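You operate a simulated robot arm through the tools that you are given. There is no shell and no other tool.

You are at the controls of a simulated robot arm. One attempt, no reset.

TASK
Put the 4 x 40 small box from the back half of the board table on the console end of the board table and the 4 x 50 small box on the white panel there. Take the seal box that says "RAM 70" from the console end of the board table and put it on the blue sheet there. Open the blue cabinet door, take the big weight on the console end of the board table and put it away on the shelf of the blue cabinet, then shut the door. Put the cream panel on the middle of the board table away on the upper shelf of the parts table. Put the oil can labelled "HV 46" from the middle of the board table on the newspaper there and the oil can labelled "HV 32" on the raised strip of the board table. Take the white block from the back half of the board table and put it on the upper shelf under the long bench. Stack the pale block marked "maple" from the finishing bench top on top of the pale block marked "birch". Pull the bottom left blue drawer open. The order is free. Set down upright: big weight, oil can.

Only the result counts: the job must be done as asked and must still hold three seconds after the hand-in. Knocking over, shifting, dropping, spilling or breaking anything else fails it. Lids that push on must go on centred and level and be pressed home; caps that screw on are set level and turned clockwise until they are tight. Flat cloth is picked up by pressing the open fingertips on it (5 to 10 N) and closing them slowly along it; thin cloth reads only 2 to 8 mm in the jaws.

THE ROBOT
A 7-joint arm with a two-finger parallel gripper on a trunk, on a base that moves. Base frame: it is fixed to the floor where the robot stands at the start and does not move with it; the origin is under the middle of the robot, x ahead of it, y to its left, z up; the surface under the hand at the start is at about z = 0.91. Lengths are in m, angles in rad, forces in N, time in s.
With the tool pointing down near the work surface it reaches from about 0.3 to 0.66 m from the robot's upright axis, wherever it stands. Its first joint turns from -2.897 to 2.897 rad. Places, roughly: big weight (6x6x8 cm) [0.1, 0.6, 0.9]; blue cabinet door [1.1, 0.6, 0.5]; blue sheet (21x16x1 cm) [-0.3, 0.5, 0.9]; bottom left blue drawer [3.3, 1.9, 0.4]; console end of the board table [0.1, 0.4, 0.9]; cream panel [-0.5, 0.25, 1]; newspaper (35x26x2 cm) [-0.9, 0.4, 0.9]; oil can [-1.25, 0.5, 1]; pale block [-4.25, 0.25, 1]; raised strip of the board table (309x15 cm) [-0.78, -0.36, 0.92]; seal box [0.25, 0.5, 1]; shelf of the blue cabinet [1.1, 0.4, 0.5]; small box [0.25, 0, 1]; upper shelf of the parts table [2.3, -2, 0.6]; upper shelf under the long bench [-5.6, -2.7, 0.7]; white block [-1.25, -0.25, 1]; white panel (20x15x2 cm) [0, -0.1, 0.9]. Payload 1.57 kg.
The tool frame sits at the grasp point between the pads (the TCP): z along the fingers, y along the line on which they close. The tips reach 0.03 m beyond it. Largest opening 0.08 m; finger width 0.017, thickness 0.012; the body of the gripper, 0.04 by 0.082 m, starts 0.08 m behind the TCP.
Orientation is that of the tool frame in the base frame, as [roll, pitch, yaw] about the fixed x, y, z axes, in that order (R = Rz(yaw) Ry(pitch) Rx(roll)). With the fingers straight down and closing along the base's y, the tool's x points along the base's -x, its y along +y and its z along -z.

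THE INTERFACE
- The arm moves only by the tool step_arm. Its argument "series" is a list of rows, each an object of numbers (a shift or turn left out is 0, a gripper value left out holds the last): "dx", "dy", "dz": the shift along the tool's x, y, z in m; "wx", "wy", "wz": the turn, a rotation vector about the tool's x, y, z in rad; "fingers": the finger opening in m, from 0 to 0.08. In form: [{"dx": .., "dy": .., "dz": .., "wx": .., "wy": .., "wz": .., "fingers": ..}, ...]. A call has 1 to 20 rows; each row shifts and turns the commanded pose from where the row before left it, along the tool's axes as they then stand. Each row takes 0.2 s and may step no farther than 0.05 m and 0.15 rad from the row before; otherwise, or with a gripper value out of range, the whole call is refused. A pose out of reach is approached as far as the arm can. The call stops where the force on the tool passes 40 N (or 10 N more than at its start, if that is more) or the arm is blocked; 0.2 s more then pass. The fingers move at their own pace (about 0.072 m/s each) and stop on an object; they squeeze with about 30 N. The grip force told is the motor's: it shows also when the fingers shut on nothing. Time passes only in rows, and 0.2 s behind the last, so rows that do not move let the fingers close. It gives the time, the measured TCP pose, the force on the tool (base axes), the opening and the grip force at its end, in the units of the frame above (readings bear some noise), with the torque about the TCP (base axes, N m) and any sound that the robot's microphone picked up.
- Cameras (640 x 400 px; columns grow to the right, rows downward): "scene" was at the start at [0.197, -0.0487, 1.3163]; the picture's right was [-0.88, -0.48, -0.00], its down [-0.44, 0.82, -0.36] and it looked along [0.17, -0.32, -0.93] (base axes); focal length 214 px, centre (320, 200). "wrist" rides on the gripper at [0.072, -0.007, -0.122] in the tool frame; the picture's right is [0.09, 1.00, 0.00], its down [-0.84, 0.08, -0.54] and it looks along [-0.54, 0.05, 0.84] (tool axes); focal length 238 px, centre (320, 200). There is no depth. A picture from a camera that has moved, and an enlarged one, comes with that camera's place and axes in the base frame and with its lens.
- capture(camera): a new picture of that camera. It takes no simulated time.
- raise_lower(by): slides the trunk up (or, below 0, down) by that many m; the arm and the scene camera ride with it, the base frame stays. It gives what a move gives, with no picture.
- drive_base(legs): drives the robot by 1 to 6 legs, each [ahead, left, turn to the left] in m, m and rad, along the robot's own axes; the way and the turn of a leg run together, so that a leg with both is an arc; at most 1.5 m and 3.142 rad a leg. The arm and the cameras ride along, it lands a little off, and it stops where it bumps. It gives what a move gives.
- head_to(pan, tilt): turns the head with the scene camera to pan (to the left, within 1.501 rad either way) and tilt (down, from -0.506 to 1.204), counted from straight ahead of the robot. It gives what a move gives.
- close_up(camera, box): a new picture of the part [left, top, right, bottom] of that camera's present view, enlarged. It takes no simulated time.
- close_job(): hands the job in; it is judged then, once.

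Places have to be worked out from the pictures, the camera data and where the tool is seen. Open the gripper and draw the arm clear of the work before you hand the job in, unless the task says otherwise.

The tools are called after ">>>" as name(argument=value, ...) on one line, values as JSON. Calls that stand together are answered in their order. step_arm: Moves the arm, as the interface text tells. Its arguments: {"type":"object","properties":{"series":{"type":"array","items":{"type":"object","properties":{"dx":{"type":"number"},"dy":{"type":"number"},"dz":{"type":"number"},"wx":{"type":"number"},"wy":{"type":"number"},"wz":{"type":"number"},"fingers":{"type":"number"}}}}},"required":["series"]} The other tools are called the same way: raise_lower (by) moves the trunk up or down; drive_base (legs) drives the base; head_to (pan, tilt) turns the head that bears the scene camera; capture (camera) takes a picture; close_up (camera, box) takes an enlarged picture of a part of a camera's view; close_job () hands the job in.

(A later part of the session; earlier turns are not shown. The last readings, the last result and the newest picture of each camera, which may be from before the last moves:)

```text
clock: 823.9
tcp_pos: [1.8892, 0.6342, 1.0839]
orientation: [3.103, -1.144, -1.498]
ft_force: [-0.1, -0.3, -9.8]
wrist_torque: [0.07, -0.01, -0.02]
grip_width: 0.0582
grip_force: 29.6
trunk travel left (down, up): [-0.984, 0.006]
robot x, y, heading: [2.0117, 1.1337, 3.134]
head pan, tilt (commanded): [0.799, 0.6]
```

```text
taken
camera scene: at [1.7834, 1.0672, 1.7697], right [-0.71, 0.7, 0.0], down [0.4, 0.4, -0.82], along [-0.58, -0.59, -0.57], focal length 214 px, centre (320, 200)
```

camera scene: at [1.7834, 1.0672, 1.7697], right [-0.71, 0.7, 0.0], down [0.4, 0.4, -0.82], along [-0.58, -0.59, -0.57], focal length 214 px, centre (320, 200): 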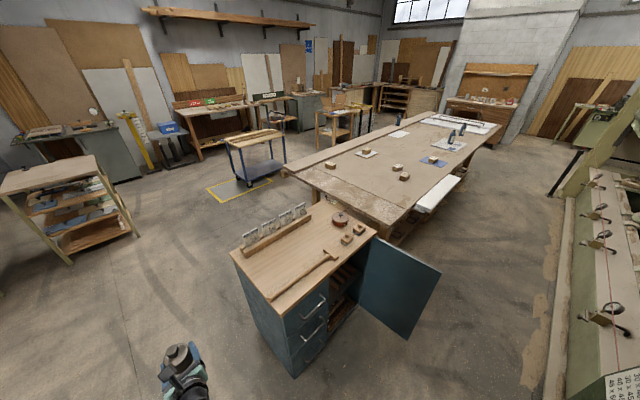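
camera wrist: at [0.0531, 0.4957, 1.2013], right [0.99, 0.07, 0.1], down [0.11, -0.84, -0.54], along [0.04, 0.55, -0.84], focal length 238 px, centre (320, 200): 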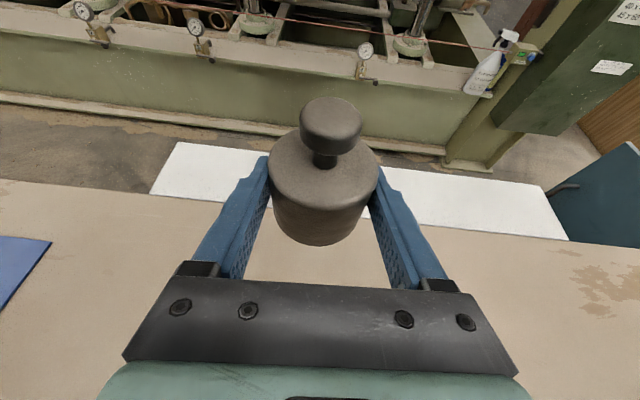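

Good overview – everything stands as it should and the door is open. I turn to heading ~195°, pull the hand in a little and move (still high) to in front of the open door.

>>> drive_base(legs=[[0, 0, 0.266]])

>>> step_arm(series=[{"dx": -0.0092, "dz": -0.0205}, {"dx": -0.0092, "dz": -0.0205}, {}])

>>> drive_base(legs=[[0.8045, -0.2603, 0]])

>>> head_to(pan=1.2, tilt=0.9)

>>> capture(camera="scene")

>>> capture(camera="wrist")

```text
clock: 825.2
tcp_pos: [2.0246, 0.6173, 1.0856]
orientation: [3.104, -1.144, -1.232]
ft_force: [-0.5, -0.2, -9.6]
wrist_torque: [0.02, 0.02, 0.02]
grip_width: 0.0586
grip_force: 30.0
trunk travel left (down, up): [-0.984, 0.006]
robot x, y, heading: [2.0155, 1.1305, -2.879]
head pan, tilt (commanded): [0.799, 0.6]
```

```text
clock: 826.0
tcp_pos: [2.0121, 0.6619, 1.0846]
orientation: [3.103, -1.146, -1.234]
ft_force: [-1.4, -0.2, -9.2]
wrist_torque: [0.07, 0.02, 0.06]
grip_width: 0.0584
grip_force: 29.6
trunk travel left (down, up): [-0.984, 0.006]
robot x, y, heading: [2.0135, 1.1316, -2.883]
head pan, tilt (commanded): [0.799, 0.6]
```

```text
clock: 830.5
tcp_pos: [1.1595, 0.7101, 1.0849]
orientation: [3.101, -1.145, -1.236]
ft_force: [0.7, 0.7, -10.4]
wrist_torque: [0.04, 0.0, -0.01]
grip_width: 0.0587
grip_force: 30.1
trunk travel left (down, up): [-0.984, 0.006]
robot x, y, heading: [1.1657, 1.1786, -2.886]
head pan, tilt (commanded): [0.799, 0.6]
```

```text
clock: 831.4
tcp_pos: [1.1587, 0.7098, 1.0847]
orientation: [3.104, -1.143, -1.238]
ft_force: [-0.5, -0.3, -9.7]
wrist_torque: [0.05, 0.02, 0.04]
grip_width: 0.0587
grip_force: 29.9
trunk travel left (down, up): [-0.984, 0.006]
robot x, y, heading: [1.1677, 1.1759, -2.891]
head pan, tilt (commanded): [1.201, 0.901]
```

```text
taken
camera scene: at [0.993, 1.059, 1.745], right [-0.99, 0.12, 0.0], down [0.09, 0.78, -0.62], along [-0.07, -0.62, -0.78], focal length 214 px, centre (320, 200)
```

scene: 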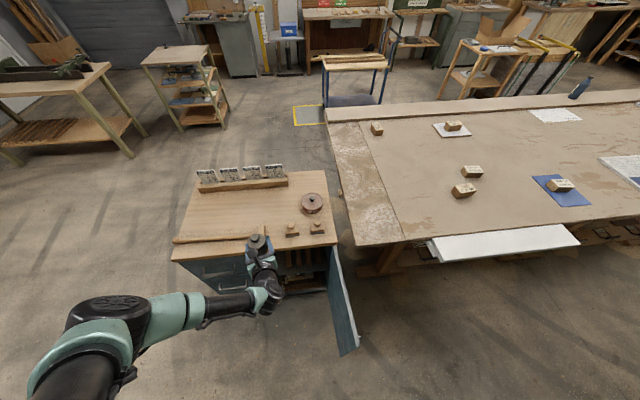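

```text
taken
camera wrist: at [1.1433, 0.7899, 1.201], right [-0.94, -0.33, 0.1], down [-0.33, 0.78, -0.54], along [0.1, -0.54, -0.84], focal length 238 px, centre (320, 200)
```

wrist: 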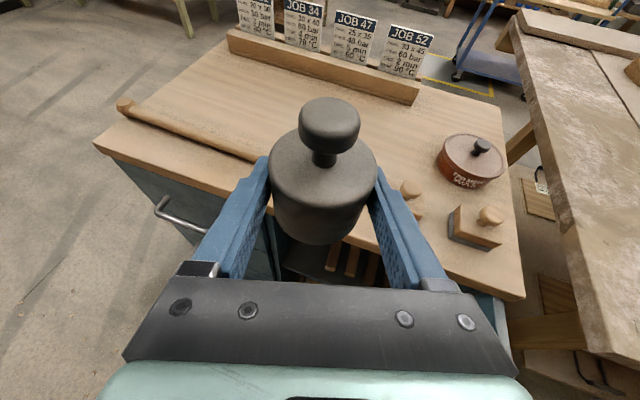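

In position in front of the opening. I lower the trunk in two steps to shelf height.

>>> raise_lower(by=-0.4)

>>> raise_lower(by=-0.13)

>>> capture(camera="wrist")

>>> capture(camera="scene")

```text
clock: 835.5
tcp_pos: [1.1583, 0.7165, 0.9172]
orientation: [3.108, -1.131, -1.246]
ft_force: [0.2, -0.3, -10.4]
wrist_torque: [0.05, -0.01, 0.0]
grip_width: 0.0585
grip_force: 29.6
trunk travel left (down, up): [-0.821, 0.169]
robot x, y, heading: [1.1678, 1.1887, -2.886]
head pan, tilt (commanded): [1.201, 0.901]
stopped: the arm was blocked; the commanded pose is now the measured one
```

```text
clock: 837.2
tcp_pos: [1.1585, 0.717, 0.9159]
orientation: [3.109, -1.131, -1.248]
ft_force: [0.1, 0.0, -9.7]
wrist_torque: [0.07, 0.02, 0.02]
grip_width: 0.0582
grip_force: 29.4
trunk travel left (down, up): [-0.821, 0.169]
robot x, y, heading: [1.1645, 1.1888, -2.889]
head pan, tilt (commanded): [1.201, 0.901]
stopped: the arm was blocked; the commanded pose is now the measured one
```

```text
taken
camera wrist: at [1.1427, 0.7956, 1.0332], right [-0.94, -0.33, 0.1], down [-0.33, 0.79, -0.53], along [0.1, -0.53, -0.85], focal length 238 px, centre (320, 200)
```

wrist: 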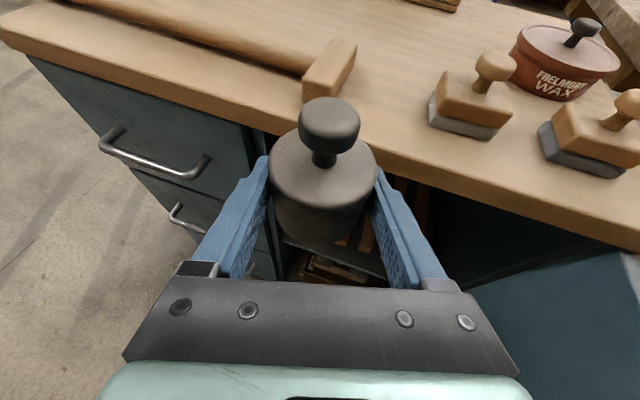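

```text
taken
camera scene: at [0.9929, 1.0591, 1.5808], right [-0.99, 0.12, 0.0], down [0.09, 0.78, -0.61], along [-0.07, -0.61, -0.79], focal length 214 px, centre (320, 200)
```

scene: 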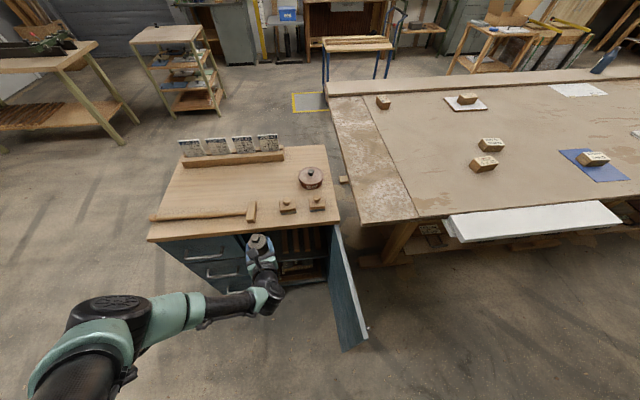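

The lowering was stopped at z ≈ 0.917 – some part of the robot rests on the press console. I raise a bit and look at the console to find its exact extent.

>>> raise_lower(by=0.1)

>>> head_to(pan=-1.45, tilt=0.7)

>>> capture(camera="scene")

>>> head_to(pan=-1.0, tilt=1.1)

>>> capture(camera="scene")

```text
clock: 838.6
tcp_pos: [1.1596, 0.72, 1.0217]
orientation: [3.104, -1.144, -1.239]
ft_force: [0.0, 0.7, -9.6]
wrist_torque: [0.03, 0.03, 0.0]
grip_width: 0.0582
grip_force: 30.4
trunk travel left (down, up): [-0.921, 0.069]
robot x, y, heading: [1.1656, 1.1913, -2.894]
head pan, tilt (commanded): [1.201, 0.901]
```

```text
clock: 840.9
tcp_pos: [1.1599, 0.7198, 1.0214]
orientation: [3.103, -1.143, -1.239]
ft_force: [-0.4, -0.3, -9.8]
wrist_torque: [0.07, 0.03, -0.02]
grip_width: 0.0585
grip_force: 29.7
trunk travel left (down, up): [-0.921, 0.069]
robot x, y, heading: [1.1622, 1.1839, -2.888]
head pan, tilt (commanded): [-1.45, 0.7]
```

```text
taken
camera scene: at [0.9711, 1.2239, 1.6982], right [0.93, 0.37, 0.0], down [0.24, -0.6, -0.77], along [-0.28, 0.71, -0.64], focal length 214 px, centre (320, 200)
```

scene: 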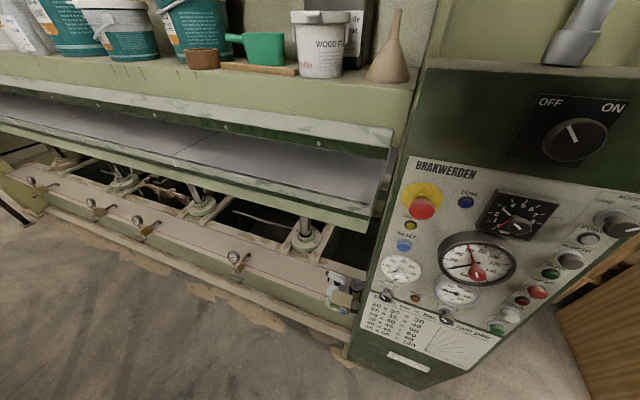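

```text
clock: 841.8
tcp_pos: [1.1598, 0.7205, 1.0205]
orientation: [3.104, -1.144, -1.238]
ft_force: [-0.1, 0.8, -9.8]
wrist_torque: [0.05, 0.04, 0.0]
grip_width: 0.0587
grip_force: 29.8
trunk travel left (down, up): [-0.921, 0.069]
robot x, y, heading: [1.1674, 1.1864, -2.887]
head pan, tilt (commanded): [-1.0, 1.1]
```

```text
taken
camera scene: at [0.9559, 1.1879, 1.6682], right [0.68, 0.73, 0.0], down [0.65, -0.6, -0.46], along [-0.33, 0.31, -0.89], focal length 214 px, centre (320, 200)
```

scene: 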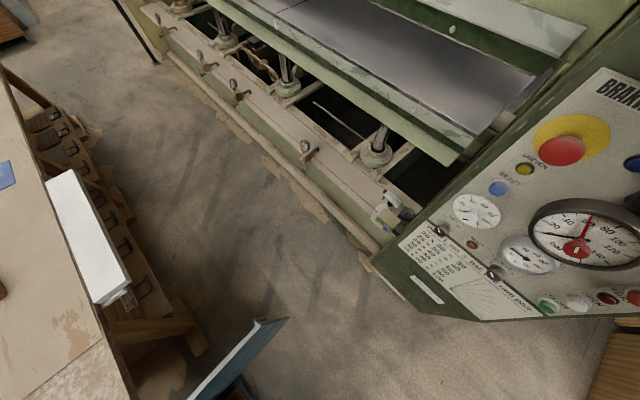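

The console front is at y ≈ 1.70. With heading 180° and base y ≤ 1.12 the fans should clear it, which needs the hand pulled in a bit more. I back away upward-free first, turn to heading 180°, and test retracting the hand.

>>> raise_lower(by=0.06)

>>> drive_base(legs=[[0, 0, -0.255]])

>>> step_arm(series=[{"dx": -0.0092, "dz": -0.0205}, {"dx": -0.0092, "dz": -0.0205}, {}])

```text
clock: 842.8
tcp_pos: [1.1592, 0.7206, 1.0807]
orientation: [3.104, -1.142, -1.239]
ft_force: [-0.6, -0.5, -10.2]
wrist_torque: [0.07, 0.0, -0.01]
grip_width: 0.0585
grip_force: 30.3
trunk travel left (down, up): [-0.981, 0.009]
robot x, y, heading: [1.1697, 1.1914, -2.886]
head pan, tilt (commanded): [-1.0, 1.1]
```

```text
clock: 844.1
tcp_pos: [1.0429, 0.7361, 1.082]
orientation: [3.102, -1.144, -1.493]
ft_force: [0.8, -0.7, -9.9]
wrist_torque: [0.04, 0.0, -0.01]
grip_width: 0.0589
grip_force: 29.8
trunk travel left (down, up): [-0.981, 0.009]
robot x, y, heading: [1.166, 1.189, 3.14]
head pan, tilt (commanded): [-1.0, 1.1]
```

```text
clock: 844.9
tcp_pos: [1.0405, 0.7823, 1.0807]
orientation: [3.103, -1.142, -1.495]
ft_force: [0.3, -0.7, -10.0]
wrist_torque: [0.04, -0.02, 0.04]
grip_width: 0.0584
grip_force: 29.9
trunk travel left (down, up): [-0.981, 0.009]
robot x, y, heading: [1.1661, 1.1864, 3.141]
head pan, tilt (commanded): [-1.0, 1.1]
```

It retracts well. I shift the base to about (1.29, 1.11) and lower again.

>>> drive_base(legs=[[-0.124, 0.074, 0]])

>>> raise_lower(by=-0.35)

>>> raise_lower(by=-0.17)

>>> capture(camera="wrist")

>>> head_to(pan=1.4, tilt=0.9)

>>> capture(camera="scene")

```text
clock: 846.2
tcp_pos: [1.1607, 0.7078, 1.0827]
orientation: [3.105, -1.143, -1.497]
ft_force: [0.0, -0.5, -9.4]
wrist_torque: [0.07, -0.01, 0.02]
grip_width: 0.0585
grip_force: 29.8
trunk travel left (down, up): [-0.981, 0.009]
robot x, y, heading: [1.2926, 1.1131, 3.14]
head pan, tilt (commanded): [-1.0, 1.1]
```

```text
clock: 849.7
tcp_pos: [1.1627, 0.7082, 0.7316]
orientation: [3.102, -1.144, -1.492]
ft_force: [0.3, -0.6, -8.9]
wrist_torque: [0.06, 0.02, 0.0]
grip_width: 0.0587
grip_force: 30.6
trunk travel left (down, up): [-0.631, 0.359]
robot x, y, heading: [1.2919, 1.1129, 3.142]
head pan, tilt (commanded): [-1.0, 1.1]
```

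```text
clock: 851.6
tcp_pos: [1.1625, 0.7081, 0.5628]
orientation: [3.101, -1.142, -1.491]
ft_force: [0.4, 1.0, -9.7]
wrist_torque: [0.08, 0.01, 0.02]
grip_width: 0.0585
grip_force: 29.8
trunk travel left (down, up): [-0.461, 0.529]
robot x, y, heading: [1.2854, 1.1132, 3.142]
head pan, tilt (commanded): [-1.0, 1.1]
```

```text
taken
camera wrist: at [1.1665, 0.7901, 0.678], right [-0.99, -0.08, 0.1], down [-0.12, 0.84, -0.53], along [-0.04, -0.54, -0.84], focal length 238 px, centre (320, 200)
```

wrist: 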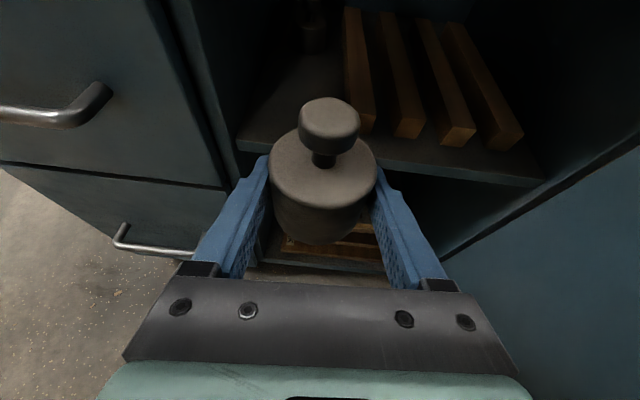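

```text
clock: 853.8
tcp_pos: [1.1621, 0.708, 0.5616]
orientation: [3.102, -1.142, -1.491]
ft_force: [-0.5, -0.9, -8.8]
wrist_torque: [0.07, 0.0, 0.03]
grip_width: 0.0584
grip_force: 30.2
trunk travel left (down, up): [-0.461, 0.529]
robot x, y, heading: [1.2893, 1.1132, 3.141]
head pan, tilt (commanded): [1.4, 0.901]
```

```text
taken
camera scene: at [1.1054, 1.0394, 1.2219], right [-0.99, 0.17, 0.0], down [0.13, 0.77, -0.62], along [-0.11, -0.61, -0.78], focal length 214 px, centre (320, 200)
```

scene: 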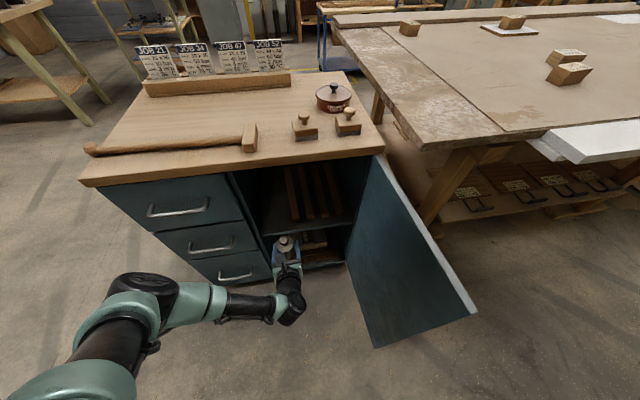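

The hand is now at shelf height in front of the opening. I zoom into the wrist view to see the free space on the shelf.

>>> close_up(camera="wrist", box=[210, 0, 560, 200])

>>> close_up(camera="scene", box=[230, 130, 420, 300])

```text
1.83 times, centred on (385, 100) of wrist
camera zoom: at [1.1665, 0.7902, 0.678], right [-0.99, -0.08, 0.1], down [-0.12, 0.84, -0.53], along [-0.04, -0.54, -0.84], focal length 436 px, centre (201, 383)
```

zoom: 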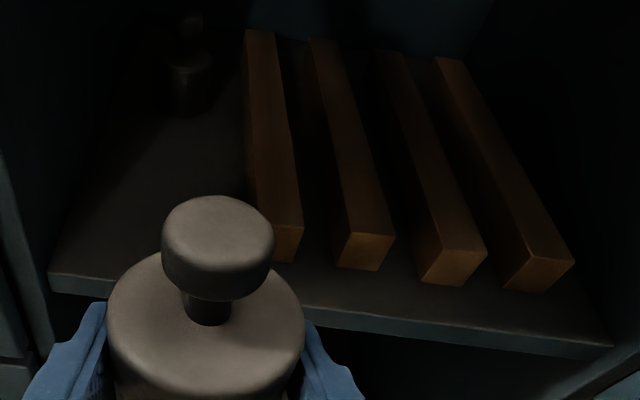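

```text
2.35 times, centred on (325, 215) of scene
camera zoom: at [1.1054, 1.0394, 1.2219], right [-0.99, 0.17, 0.0], down [0.13, 0.77, -0.62], along [-0.11, -0.61, -0.78], focal length 505 px, centre (308, 165)
```

zoom: 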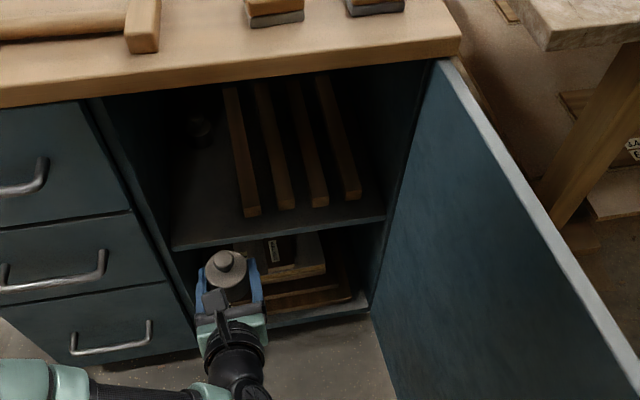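

The shelf (z ≈ 0.468) has a clear spot between the left wall (x ≈ 1.26) and the first bar (x ≈ 1.135), in front of a small weight at the back. Target (1.197, 0.50). I move in slightly and swing the base to heading ~195° so the elbow stays clear of the drawers.

>>> drive_base(legs=[[0, 0.05, 0]])

>>> drive_base(legs=[[0.105, -0.03, 0.25]])

>>> capture(camera="wrist")

>>> capture(camera="scene")

```text
clock: 854.7
tcp_pos: [1.1621, 0.6586, 0.5608]
orientation: [3.101, -1.141, -1.493]
ft_force: [0.6, -0.1, -9.4]
wrist_torque: [0.06, 0.0, -0.01]
grip_width: 0.0586
grip_force: 30.3
trunk travel left (down, up): [-0.461, 0.529]
robot x, y, heading: [1.287, 1.0623, -3.144]
head pan, tilt (commanded): [1.4, 0.901]
```

```text
clock: 856.0
tcp_pos: [1.1596, 0.656, 0.5618]
orientation: [3.103, -1.141, -1.242]
ft_force: [0.2, -0.7, -10.3]
wrist_torque: [0.06, 0.0, -0.01]
grip_width: 0.0587
grip_force: 30.0
trunk travel left (down, up): [-0.461, 0.529]
robot x, y, heading: [1.1828, 1.0826, -2.892]
head pan, tilt (commanded): [1.4, 0.901]
```

```text
taken
camera wrist: at [1.1439, 0.7375, 0.678], right [-0.94, -0.32, 0.1], down [-0.33, 0.78, -0.53], along [0.1, -0.54, -0.84], focal length 238 px, centre (320, 200)
```

wrist: 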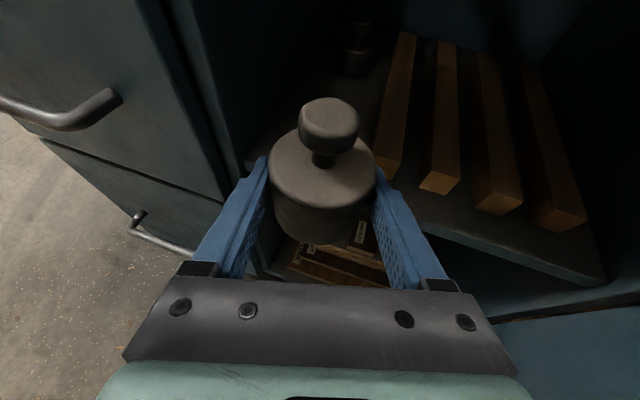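

```text
taken
camera scene: at [1.0226, 0.9636, 1.2218], right [-1.0, -0.08, 0.0], down [-0.06, 0.78, -0.62], along [0.05, -0.62, -0.78], focal length 214 px, centre (320, 200)
```

scene: 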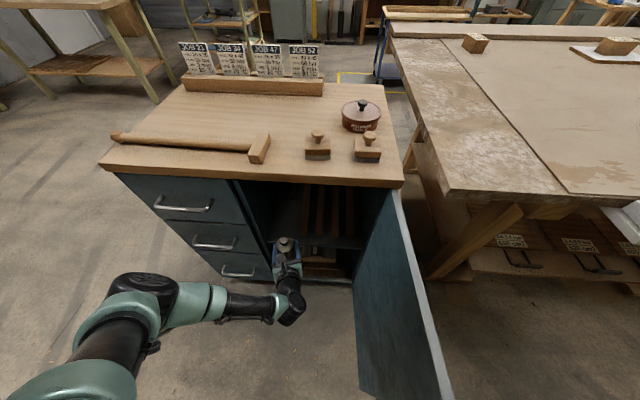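

No contact. Now I extend the arm into the cabinet in steps.

>>> step_arm(series=[{"dx": 0.0163, "dy": 0.0035, "dz": 0.0357}, {"dx": 0.0163, "dy": 0.0035, "dz": 0.0357}, {}])

>>> capture(camera="wrist")

>>> capture(camera="scene")

```text
clock: 856.8
tcp_pos: [1.1757, 0.5799, 0.561]
orientation: [3.099, -1.138, -1.24]
ft_force: [0.2, 0.0, -9.9]
wrist_torque: [0.04, 0.04, -0.01]
grip_width: 0.0586
grip_force: 29.8
trunk travel left (down, up): [-0.461, 0.529]
robot x, y, heading: [1.182, 1.0789, -2.89]
head pan, tilt (commanded): [1.4, 0.901]
```

```text
taken
camera wrist: at [1.16, 0.6607, 0.678], right [-0.94, -0.32, 0.1], down [-0.33, 0.78, -0.53], along [0.09, -0.53, -0.84], focal length 238 px, centre (320, 200)
```

wrist: 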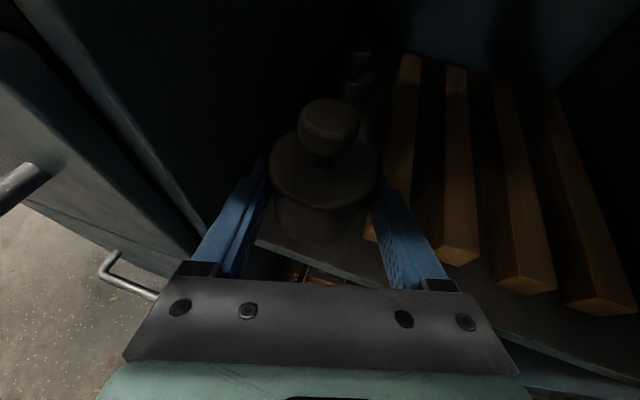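

```text
taken
camera scene: at [1.023, 0.9636, 1.2219], right [-1.0, -0.08, 0.0], down [-0.06, 0.78, -0.62], along [0.05, -0.62, -0.78], focal length 214 px, centre (320, 200)
```

scene: 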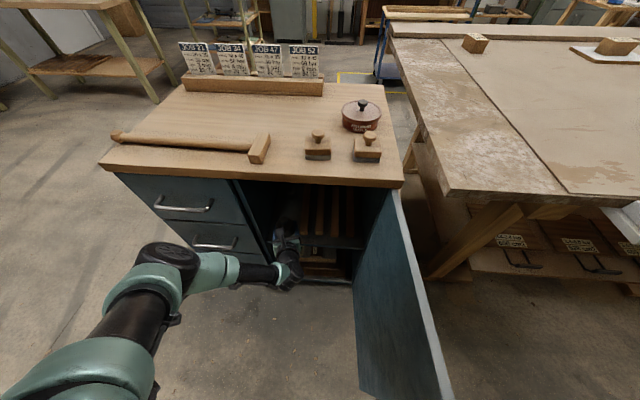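

>>> step_arm(series=[{"dx": 0.0163, "dy": 0.0025, "dz": 0.0357}, {"dx": 0.0155, "dy": 0.0025, "dz": 0.034}, {}])

>>> capture(camera="wrist")

>>> capture(camera="scene")

```text
clock: 857.6
tcp_pos: [1.1934, 0.5059, 0.5607]
orientation: [3.102, -1.14, -1.24]
ft_force: [-0.7, -0.3, -10.4]
wrist_torque: [0.05, 0.05, 0.02]
grip_width: 0.0586
grip_force: 29.7
trunk travel left (down, up): [-0.461, 0.529]
robot x, y, heading: [1.1817, 1.0823, -2.895]
head pan, tilt (commanded): [1.4, 0.901]
```

```text
taken
camera wrist: at [1.1774, 0.5863, 0.6778], right [-0.94, -0.32, 0.1], down [-0.33, 0.78, -0.53], along [0.09, -0.53, -0.84], focal length 238 px, centre (320, 200)
```

wrist: 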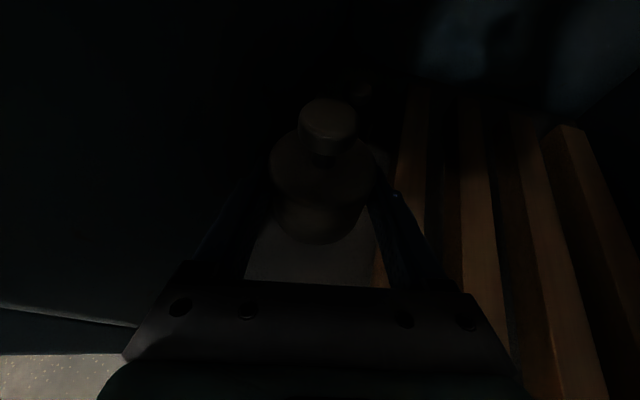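

```text
taken
camera scene: at [1.023, 0.9634, 1.2219], right [-1.0, -0.08, 0.0], down [-0.06, 0.78, -0.62], along [0.05, -0.62, -0.78], focal length 214 px, centre (320, 200)
```

scene: 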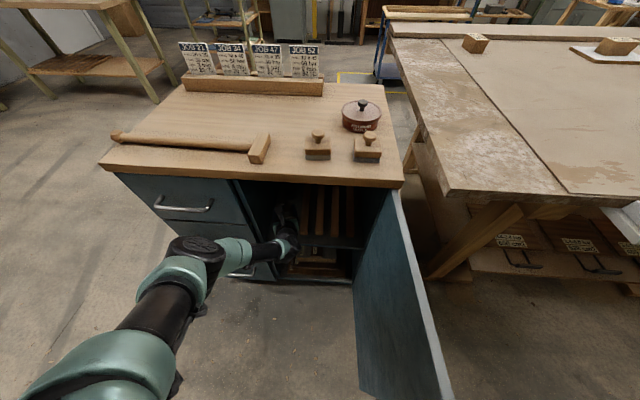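

The weight is inside, centred between the wall and the first bar. I lower it in steps to the shelf.

>>> step_arm(series=[{"dx": -0.0273, "dz": 0.0125}, {"dx": -0.0218, "dz": 0.01}, {}])

>>> step_arm(series=[{"dx": -0.0036, "dz": 0.0017}, {}])

>>> step_arm(series=[{"dx": -0.0027, "dz": 0.0012}, {}])

```text
clock: 858.4
tcp_pos: [1.1934, 0.507, 0.5135]
orientation: [3.1, -1.138, -1.24]
ft_force: [0.3, -0.3, -10.0]
wrist_torque: [0.03, 0.03, -0.01]
grip_width: 0.0584
grip_force: 29.6
out of reach, approached as far as the arm can: row 2
trunk travel left (down, up): [-0.461, 0.529]
robot x, y, heading: [1.1848, 1.0802, -2.892]
head pan, tilt (commanded): [1.4, 0.901]
```

```text
clock: 859.0
tcp_pos: [1.1931, 0.5064, 0.5114]
orientation: [3.099, -1.142, -1.24]
ft_force: [0.7, 0.4, -9.9]
wrist_torque: [0.05, 0.04, -0.01]
grip_width: 0.0583
grip_force: 30.0
trunk travel left (down, up): [-0.461, 0.529]
robot x, y, heading: [1.1801, 1.0799, -2.888]
head pan, tilt (commanded): [1.4, 0.901]
```

```text
clock: 859.6
tcp_pos: [1.1941, 0.5081, 0.5105]
orientation: [3.1, -1.143, -1.241]
ft_force: [0.0, -0.2, -9.8]
wrist_torque: [0.09, 0.02, 0.01]
grip_width: 0.0585
grip_force: 29.8
out of reach, approached as far as the arm can: row 1
trunk travel left (down, up): [-0.461, 0.529]
robot x, y, heading: [1.1817, 1.0818, -2.89]
head pan, tilt (commanded): [1.4, 0.901]
```

The arm is at its reach limit; I finish with small trunk steps.

>>> raise_lower(by=-0.008)

>>> raise_lower(by=-0.004)

>>> raise_lower(by=-0.003)

```text
clock: 860.1
tcp_pos: [1.195, 0.5056, 0.5074]
orientation: [3.105, -1.149, -1.246]
ft_force: [-1.3, -0.7, 4.5]
wrist_torque: [0.16, -0.3, 0.01]
grip_width: 0.0583
grip_force: 30.3
trunk travel left (down, up): [-0.453, 0.537]
robot x, y, heading: [1.1813, 1.0811, -2.89]
head pan, tilt (commanded): [1.4, 0.901]
```

```text
clock: 860.7
tcp_pos: [1.1959, 0.5049, 0.5052]
orientation: [3.106, -1.153, -1.244]
ft_force: [-5.2, 3.2, 25.3]
wrist_torque: [-0.23, -0.24, -0.11]
grip_width: 0.0589
grip_force: 29.6
trunk travel left (down, up): [-0.449, 0.541]
robot x, y, heading: [1.1814, 1.0817, -2.889]
head pan, tilt (commanded): [1.4, 0.901]
```

```text
clock: 861.2
tcp_pos: [1.1946, 0.5046, 0.5014]
orientation: [3.103, -1.154, -1.241]
ft_force: [-5.3, -2.7, 23.5]
wrist_torque: [-0.41, -0.3, -0.11]
grip_width: 0.0587
grip_force: 29.9
trunk travel left (down, up): [-0.446, 0.544]
robot x, y, heading: [1.1815, 1.0782, -2.892]
head pan, tilt (commanded): [1.4, 0.901]
```

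Contact with the shelf. I ease up a few millimetres and open the fingers slightly.

>>> raise_lower(by=0.005)

>>> step_arm(series=[{"fingers": 0.066}, {"fingers": 0.07}, {}])

>>> capture(camera="wrist")

>>> close_up(camera="scene", box=[220, 170, 400, 310])

```text
clock: 861.7
tcp_pos: [1.1943, 0.5085, 0.5014]
orientation: [3.099, -1.141, -1.234]
ft_force: [1.7, -2.1, 5.1]
wrist_torque: [-0.44, -0.32, -0.02]
grip_width: 0.0585
grip_force: 29.4
trunk travel left (down, up): [-0.451, 0.539]
robot x, y, heading: [1.1829, 1.0799, -2.891]
head pan, tilt (commanded): [1.4, 0.901]
```

```text
clock: 862.5
tcp_pos: [1.194, 0.5058, 0.5013]
orientation: [3.103, -1.141, -1.242]
ft_force: [-0.3, 0.1, 0.2]
wrist_torque: [-0.03, 0.01, 0.01]
grip_width: 0.0698
grip_force: 0.1
trunk travel left (down, up): [-0.451, 0.539]
robot x, y, heading: [1.1824, 1.0814, -2.886]
head pan, tilt (commanded): [1.4, 0.901]
```

```text
taken
camera wrist: at [1.178, 0.5877, 0.6182], right [-0.94, -0.32, 0.1], down [-0.33, 0.78, -0.53], along [0.09, -0.54, -0.84], focal length 238 px, centre (320, 200)
```

wrist: 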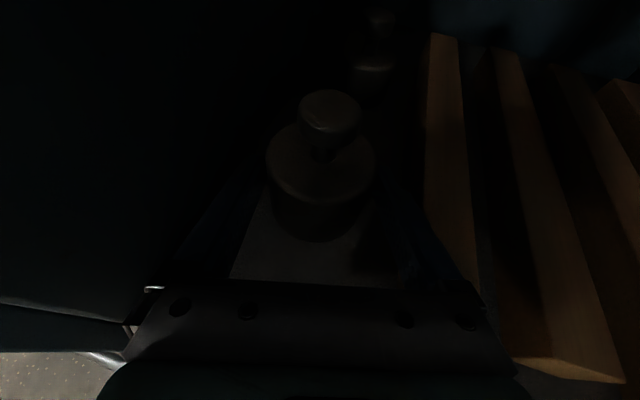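

```text
2.86 times, centred on (310, 240) of scene
camera zoom: at [1.023, 0.9643, 1.212], right [-1.0, -0.08, 0.0], down [-0.06, 0.78, -0.62], along [0.05, -0.62, -0.78], focal length 613 px, centre (349, 86)
```

zoom: 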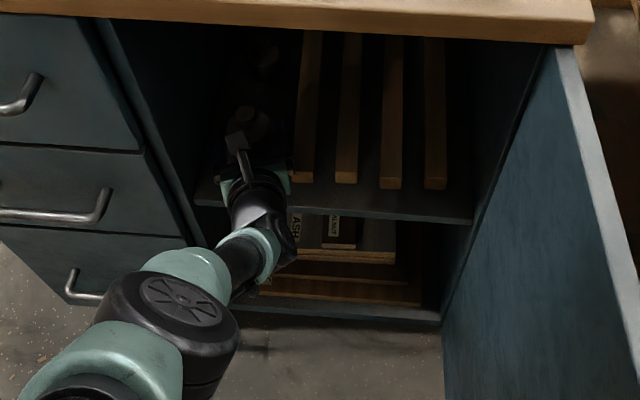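

The weight stands free on the shelf. I open a touch more and withdraw the hand straight back.

>>> step_arm(series=[{"fingers": 0.075}, {"dx": -0.0083, "dz": -0.0182}, {"dx": -0.0163, "dz": -0.0357}, {"dx": -0.0163, "dz": -0.0357}, {"dx": -0.0163, "dz": -0.0357}, {}])

>>> capture(camera="wrist")

>>> capture(camera="scene")

```text
clock: 863.9
tcp_pos: [1.1551, 0.6403, 0.5021]
orientation: [3.102, -1.143, -1.242]
ft_force: [-0.6, 0.4, 0.5]
wrist_torque: [0.01, 0.01, 0.01]
grip_width: 0.075
grip_force: 0.1
trunk travel left (down, up): [-0.451, 0.539]
robot x, y, heading: [1.1774, 1.0782, -2.895]
head pan, tilt (commanded): [1.4, 0.901]
```

```text
taken
camera wrist: at [1.1392, 0.7205, 0.6178], right [-0.94, -0.32, 0.1], down [-0.33, 0.78, -0.54], along [0.1, -0.54, -0.84], focal length 238 px, centre (320, 200)
```

wrist: 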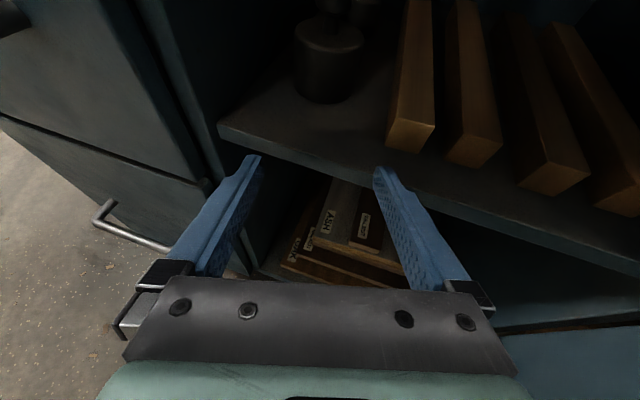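

```text
taken
camera scene: at [1.023, 0.9642, 1.212], right [-1.0, -0.08, 0.0], down [-0.06, 0.78, -0.62], along [0.05, -0.62, -0.78], focal length 214 px, centre (320, 200)
```

scene: 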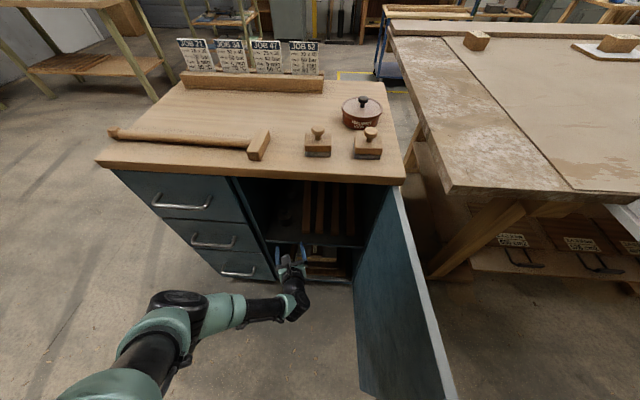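

The big weight stands on the cabinet shelf. I retract the hand out of the opening, raise the trunk, and turn the tool back to vertical for closing the door.

>>> step_arm(series=[{"dx": -0.0163, "dz": -0.0357}, {"dx": -0.0125, "dz": -0.0273}, {}])

>>> raise_lower(by=0.4)

>>> drive_base(legs=[[-0.35, 0.05, 0]])

>>> step_arm(series=[{"wy": -0.143}, {"wy": -0.143}, {"wy": -0.143}, {"wy": -0.143}, {"wy": -0.143}, {"wy": -0.143}, {"wy": -0.143}, {"wy": -0.142}, {}])

>>> capture(camera="scene")

```text
clock: 864.7
tcp_pos: [1.1339, 0.7021, 0.5049]
orientation: [3.102, -1.144, -1.243]
ft_force: [0.4, 0.9, -0.1]
wrist_torque: [0.0, -0.02, -0.03]
grip_width: 0.0749
grip_force: 0.1
out of reach, approached as far as the arm can: row 2
trunk travel left (down, up): [-0.451, 0.539]
robot x, y, heading: [1.1789, 1.0791, -2.89]
head pan, tilt (commanded): [1.4, 0.901]
```

```text
clock: 868.5
tcp_pos: [1.1345, 0.7031, 0.9035]
orientation: [3.102, -1.143, -1.242]
ft_force: [-0.2, 0.6, 0.4]
wrist_torque: [0.0, 0.01, -0.03]
grip_width: 0.0748
grip_force: 0.1
trunk travel left (down, up): [-0.851, 0.139]
robot x, y, heading: [1.179, 1.081, -2.891]
head pan, tilt (commanded): [1.4, 0.901]
```

```text
clock: 870.8
tcp_pos: [1.4855, 0.7414, 0.9044]
orientation: [3.101, -1.143, -1.244]
ft_force: [1.2, -0.3, 0.5]
wrist_torque: [0.01, -0.02, -0.01]
grip_width: 0.0749
grip_force: 0.0
trunk travel left (down, up): [-0.851, 0.139]
robot x, y, heading: [1.5332, 1.1184, -2.891]
head pan, tilt (commanded): [1.4, 0.901]
```

```text
clock: 872.8
tcp_pos: [1.4851, 0.741, 0.905]
orientation: [3.125, -0.001, -1.279]
ft_force: [0.4, -0.1, 0.2]
wrist_torque: [0.01, 0.0, -0.01]
grip_width: 0.0751
grip_force: 0.0
trunk travel left (down, up): [-0.851, 0.139]
robot x, y, heading: [1.5311, 1.1188, -2.896]
head pan, tilt (commanded): [1.4, 0.901]
```

```text
taken
camera scene: at [1.3752, 1.004, 1.612], right [-1.0, -0.08, 0.0], down [-0.06, 0.78, -0.62], along [0.05, -0.62, -0.78], focal length 214 px, centre (320, 200)
```

scene: 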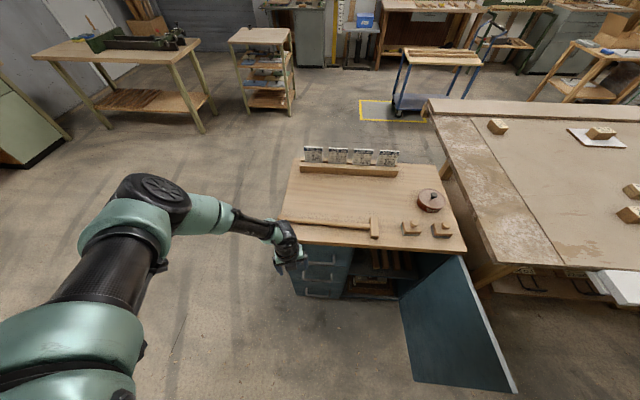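

The door stands at ~92° (free top corner near (0.837, 1.004)). I'll pinch its top edge from above and swing it. First raise a bit, shift, and turn to heading 90°.

>>> raise_lower(by=0.13)

>>> drive_base(legs=[[0.07, 0.158, 0], [0, 0, -1.816]])

>>> step_arm(series=[{"wz": -0.149}, {"wz": -0.149}, {"wz": -0.149}, {"wz": -0.149}, {"wz": -0.149}, {"wz": -0.149}, {"wz": -0.149}, {"wz": -0.149}, {"wz": -0.149}, {"wz": -0.149}, {}])

>>> head_to(pan=1.4, tilt=0.9)

>>> capture(camera="scene")

>>> capture(camera="wrist")

```text
clock: 874.4
tcp_pos: [1.4858, 0.7426, 1.0337]
orientation: [3.123, -0.002, -1.28]
ft_force: [0.8, 0.4, -0.5]
wrist_torque: [-0.04, -0.01, 0.01]
grip_width: 0.0752
grip_force: 0.1
trunk travel left (down, up): [-0.981, 0.009]
robot x, y, heading: [1.5335, 1.119, -2.889]
head pan, tilt (commanded): [1.4, 0.901]
```

```text
clock: 880.3
tcp_pos: [1.1498, 1.0939, 1.0341]
orientation: [3.124, 0.001, -3.107]
ft_force: [-0.4, 0.3, -0.5]
wrist_torque: [0.0, -0.01, -0.01]
grip_width: 0.075
grip_force: 0.0
trunk travel left (down, up): [-0.981, 0.009]
robot x, y, heading: [1.5018, 0.9524, 1.562]
head pan, tilt (commanded): [1.4, 0.901]
```

```text
clock: 882.7
tcp_pos: [1.1508, 1.0931, 1.0337]
orientation: [3.14, 0.015, -1.612]
ft_force: [-0.5, 0.2, -0.1]
wrist_torque: [0.0, 0.01, -0.02]
grip_width: 0.0751
grip_force: 0.1
trunk travel left (down, up): [-0.981, 0.009]
robot x, y, heading: [1.5042, 0.9496, 1.559]
head pan, tilt (commanded): [1.4, 0.901]
```

```text
clock: 883.3
tcp_pos: [1.1505, 1.0935, 1.035]
orientation: [3.141, 0.018, -1.616]
ft_force: [0.1, -0.3, -0.6]
wrist_torque: [0.01, 0.04, -0.01]
grip_width: 0.0749
grip_force: 0.0
trunk travel left (down, up): [-0.981, 0.009]
robot x, y, heading: [1.5044, 0.9489, 1.565]
head pan, tilt (commanded): [1.4, 0.901]
```

```text
taken
camera scene: at [1.4319, 1.1347, 1.742], right [0.18, 0.98, 0.0], down [0.77, -0.14, -0.62], along [-0.61, 0.11, -0.78], focal length 214 px, centre (320, 200)
```

scene: 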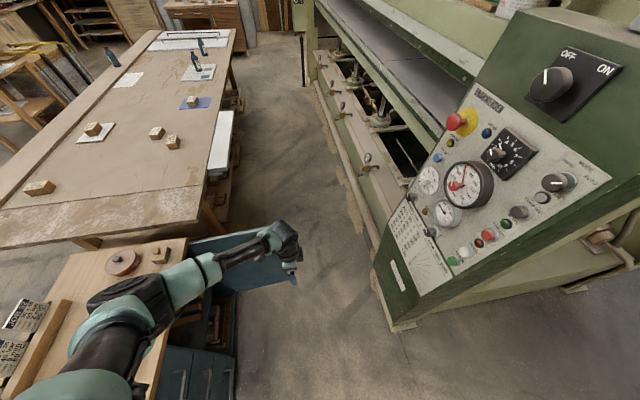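

```text
taken
camera wrist: at [1.1533, 1.0197, 1.1553], right [-1.0, -0.05, 0.0], down [-0.04, 0.83, 0.56], along [-0.03, 0.56, -0.83], focal length 238 px, centre (320, 200)
```

wrist: 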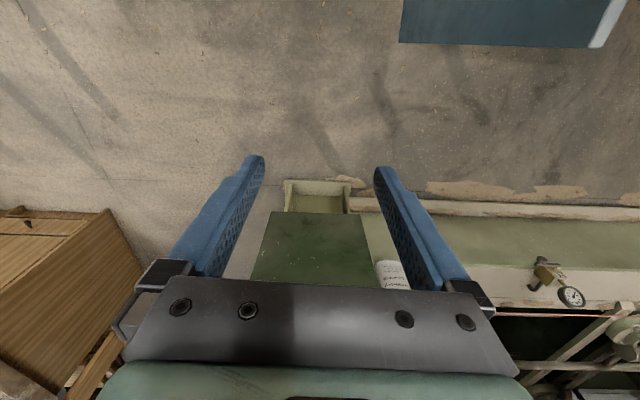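

Now I extend the hand toward the door's top edge near its free corner and position the base accordingly.

>>> step_arm(series=[{"dz": -0.045}, {"dz": -0.045}, {"dx": 0.02, "dy": 0.038}, {"dx": 0.02, "dy": 0.038}, {"dx": 0.02, "dy": 0.038}, {"dx": 0.02, "dy": 0.035}, {"wx": 0.0, "wy": 0.015, "wz": 0.0, "fingers": 0.07}, {}])

>>> drive_base(legs=[[-0.055, 0.155, 0]])

>>> raise_lower(by=-0.2)

>>> capture(camera="wrist")

```text
clock: 885.1
tcp_pos: [0.9977, 1.0195, 1.1228]
orientation: [3.14, 0.002, -1.617]
ft_force: [0.1, 0.1, -1.5]
wrist_torque: [0.0, -0.01, 0.0]
grip_width: 0.0702
grip_force: 0.1
trunk travel left (down, up): [-0.981, 0.009]
robot x, y, heading: [1.5036, 0.95, 1.56]
head pan, tilt (commanded): [1.4, 0.901]
```

```text
clock: 886.5
tcp_pos: [0.8428, 0.9655, 1.123]
orientation: [3.139, 0.001, -1.617]
ft_force: [-0.4, -0.5, 0.3]
wrist_torque: [-0.03, -0.03, -0.03]
grip_width: 0.0699
grip_force: 0.1
trunk travel left (down, up): [-0.981, 0.009]
robot x, y, heading: [1.3482, 0.8982, 1.566]
head pan, tilt (commanded): [1.4, 0.901]
```

```text
clock: 888.7
tcp_pos: [0.8426, 0.965, 0.9224]
orientation: [-3.141, 0.002, -1.616]
ft_force: [0.1, -0.2, 0.3]
wrist_torque: [-0.02, 0.01, -0.02]
grip_width: 0.07
grip_force: 0.0
trunk travel left (down, up): [-0.781, 0.209]
robot x, y, heading: [1.3466, 0.8968, 1.561]
head pan, tilt (commanded): [1.4, 0.901]
```

```text
taken
camera wrist: at [0.8448, 0.8927, 1.045], right [-1.0, -0.05, 0.0], down [-0.04, 0.84, 0.54], along [-0.03, 0.54, -0.84], focal length 238 px, centre (320, 200)
```

wrist: 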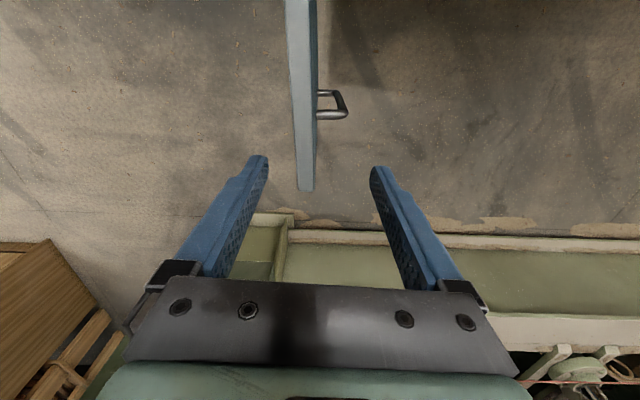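

The door's top edge is between the fingers, slightly to one side. I centre, lower around it, and pinch.

>>> step_arm(series=[{"dy": -0.015}, {}])

>>> raise_lower(by=-0.09)

>>> capture(camera="wrist")

>>> step_arm(series=[{"fingers": 0.0}, {"fingers": 0.0}, {"fingers": 0.0}, {"fingers": 0.0}])

```text
clock: 889.3
tcp_pos: [0.8576, 0.9635, 0.9226]
orientation: [3.139, 0.002, -1.614]
ft_force: [0.3, -0.2, 0.0]
wrist_torque: [0.03, -0.01, 0.04]
grip_width: 0.0699
grip_force: 0.1
trunk travel left (down, up): [-0.781, 0.209]
robot x, y, heading: [1.3506, 0.8928, 1.565]
head pan, tilt (commanded): [1.4, 0.901]
```

```text
clock: 890.5
tcp_pos: [0.8563, 0.9636, 0.8325]
orientation: [3.139, 0.001, -1.615]
ft_force: [-0.2, -0.3, 0.5]
wrist_torque: [-0.01, -0.01, 0.01]
grip_width: 0.07
grip_force: 0.2
trunk travel left (down, up): [-0.691, 0.299]
robot x, y, heading: [1.3506, 0.8981, 1.565]
head pan, tilt (commanded): [1.4, 0.901]
```

```text
taken
camera wrist: at [0.8598, 0.8921, 0.9551], right [-1.0, -0.05, 0.0], down [-0.04, 0.84, 0.54], along [-0.03, 0.54, -0.84], focal length 238 px, centre (320, 200)
```

wrist: 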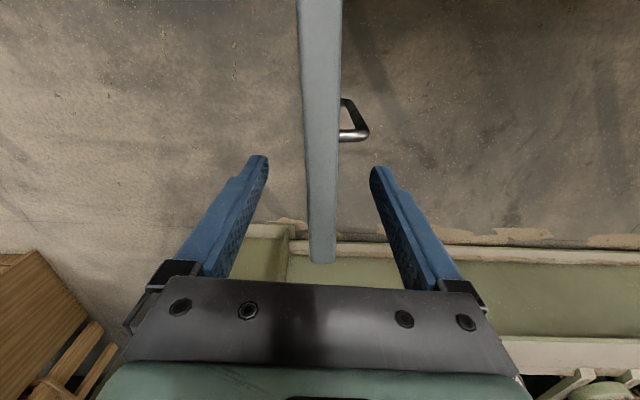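

```text
clock: 891.5
tcp_pos: [0.8585, 0.9638, 0.8334]
orientation: [3.139, 0.001, -1.615]
ft_force: [0.3, 1.3, 0.9]
wrist_torque: [-0.04, -0.09, 0.51]
grip_width: 0.0187
grip_force: 32.5
trunk travel left (down, up): [-0.691, 0.299]
robot x, y, heading: [1.3492, 0.8968, 1.567]
head pan, tilt (commanded): [1.4, 0.901]
```

Pinched on the 1.9 cm thick door. Now I swing it: base moves toward +x while the tool turns with the door, about 10° at a time.

>>> step_arm(series=[{"wz": 0.087}, {}])

>>> drive_base(legs=[[0, -0.061, 0]])

>>> step_arm(series=[{"wz": 0.087, "dx": 0.004}, {}])

```text
clock: 892.1
tcp_pos: [0.8584, 0.964, 0.8318]
orientation: [-3.141, 0.001, -1.702]
ft_force: [2.8, 0.3, 2.3]
wrist_torque: [0.24, -0.16, 1.01]
grip_width: 0.0199
grip_force: 34.1
trunk travel left (down, up): [-0.691, 0.299]
robot x, y, heading: [1.3495, 0.8967, 1.561]
head pan, tilt (commanded): [1.4, 0.901]
```

```text
clock: 893.1
tcp_pos: [0.9172, 0.9619, 0.8333]
orientation: [3.14, 0.001, -1.702]
ft_force: [1.2, -5.0, -2.7]
wrist_torque: [-0.49, -0.22, 0.38]
grip_width: 0.0172
grip_force: 32.3
trunk travel left (down, up): [-0.691, 0.299]
robot x, y, heading: [1.4143, 0.8969, 1.567]
head pan, tilt (commanded): [1.4, 0.901]
```

```text
clock: 893.7
tcp_pos: [0.9171, 0.9616, 0.8326]
orientation: [3.141, 0.003, -1.79]
ft_force: [3.2, 11.7, 3.3]
wrist_torque: [-0.02, -0.24, 0.73]
grip_width: 0.0189
grip_force: 32.8
trunk travel left (down, up): [-0.691, 0.299]
robot x, y, heading: [1.4106, 0.8985, 1.563]
head pan, tilt (commanded): [1.4, 0.901]
```

It follows nicely. Continuing with the next increments.

>>> step_arm(series=[{"wz": 0.087}, {}])

>>> drive_base(legs=[[0, -0.059, 0]])

>>> step_arm(series=[{"wz": 0.087, "dx": 0.011, "dy": -0.002}, {}])

>>> drive_base(legs=[[0, -0.055, 0]])

>>> step_arm(series=[{"wz": 0.087, "dx": 0.012, "dy": -0.004}, {"wz": 0.087, "dx": 0.012, "dy": -0.004}, {}])

>>> capture(camera="wrist")

```text
clock: 894.3
tcp_pos: [0.919, 0.961, 0.833]
orientation: [3.141, 0.002, -1.877]
ft_force: [2.6, 13.6, 6.5]
wrist_torque: [0.42, -0.33, 0.77]
grip_width: 0.0207
grip_force: 34.1
trunk travel left (down, up): [-0.691, 0.299]
robot x, y, heading: [1.4085, 0.8952, 1.562]
head pan, tilt (commanded): [1.4, 0.901]
```

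```text
clock: 895.3
tcp_pos: [0.9764, 0.9522, 0.8328]
orientation: [-3.142, -0.006, -1.869]
ft_force: [4.6, -22.3, 3.6]
wrist_torque: [0.79, -1.16, 0.14]
grip_width: 0.017
grip_force: 32.1
trunk travel left (down, up): [-0.691, 0.299]
robot x, y, heading: [1.4694, 0.8926, 1.566]
head pan, tilt (commanded): [1.4, 0.901]
```

```text
clock: 895.9
tcp_pos: [0.9758, 0.9474, 0.8331]
orientation: [3.141, -0.004, -1.962]
ft_force: [9.3, 24.9, 2.7]
wrist_torque: [0.23, 0.36, 0.63]
grip_width: 0.0184
grip_force: 32.7
trunk travel left (down, up): [-0.691, 0.299]
robot x, y, heading: [1.4689, 0.8952, 1.562]
head pan, tilt (commanded): [1.4, 0.901]
```

```text
clock: 896.8
tcp_pos: [1.0277, 0.9366, 0.8331]
orientation: [3.141, -0.017, -1.953]
ft_force: [-11.9, -22.6, 1.1]
wrist_torque: [0.04, 0.25, -0.6]
grip_width: 0.0179
grip_force: 32.6
trunk travel left (down, up): [-0.691, 0.299]
robot x, y, heading: [1.5251, 0.8947, 1.566]
head pan, tilt (commanded): [1.4, 0.901]
```

```text
clock: 897.6
tcp_pos: [1.0274, 0.9162, 0.8342]
orientation: [-3.138, -0.011, -2.129]
ft_force: [13.5, 23.0, -5.1]
wrist_torque: [0.45, 0.81, 0.62]
grip_width: 0.0188
grip_force: 32.7
trunk travel left (down, up): [-0.691, 0.299]
robot x, y, heading: [1.5224, 0.898, 1.564]
head pan, tilt (commanded): [1.4, 0.901]
```

```text
taken
camera wrist: at [0.9938, 0.8536, 0.9567], right [-0.89, 0.45, 0.0], down [0.38, 0.76, 0.53], along [0.24, 0.47, -0.85], focal length 238 px, centre (320, 200)
```

wrist: 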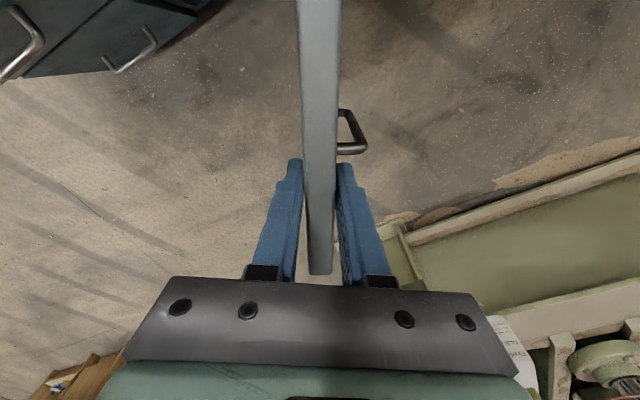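

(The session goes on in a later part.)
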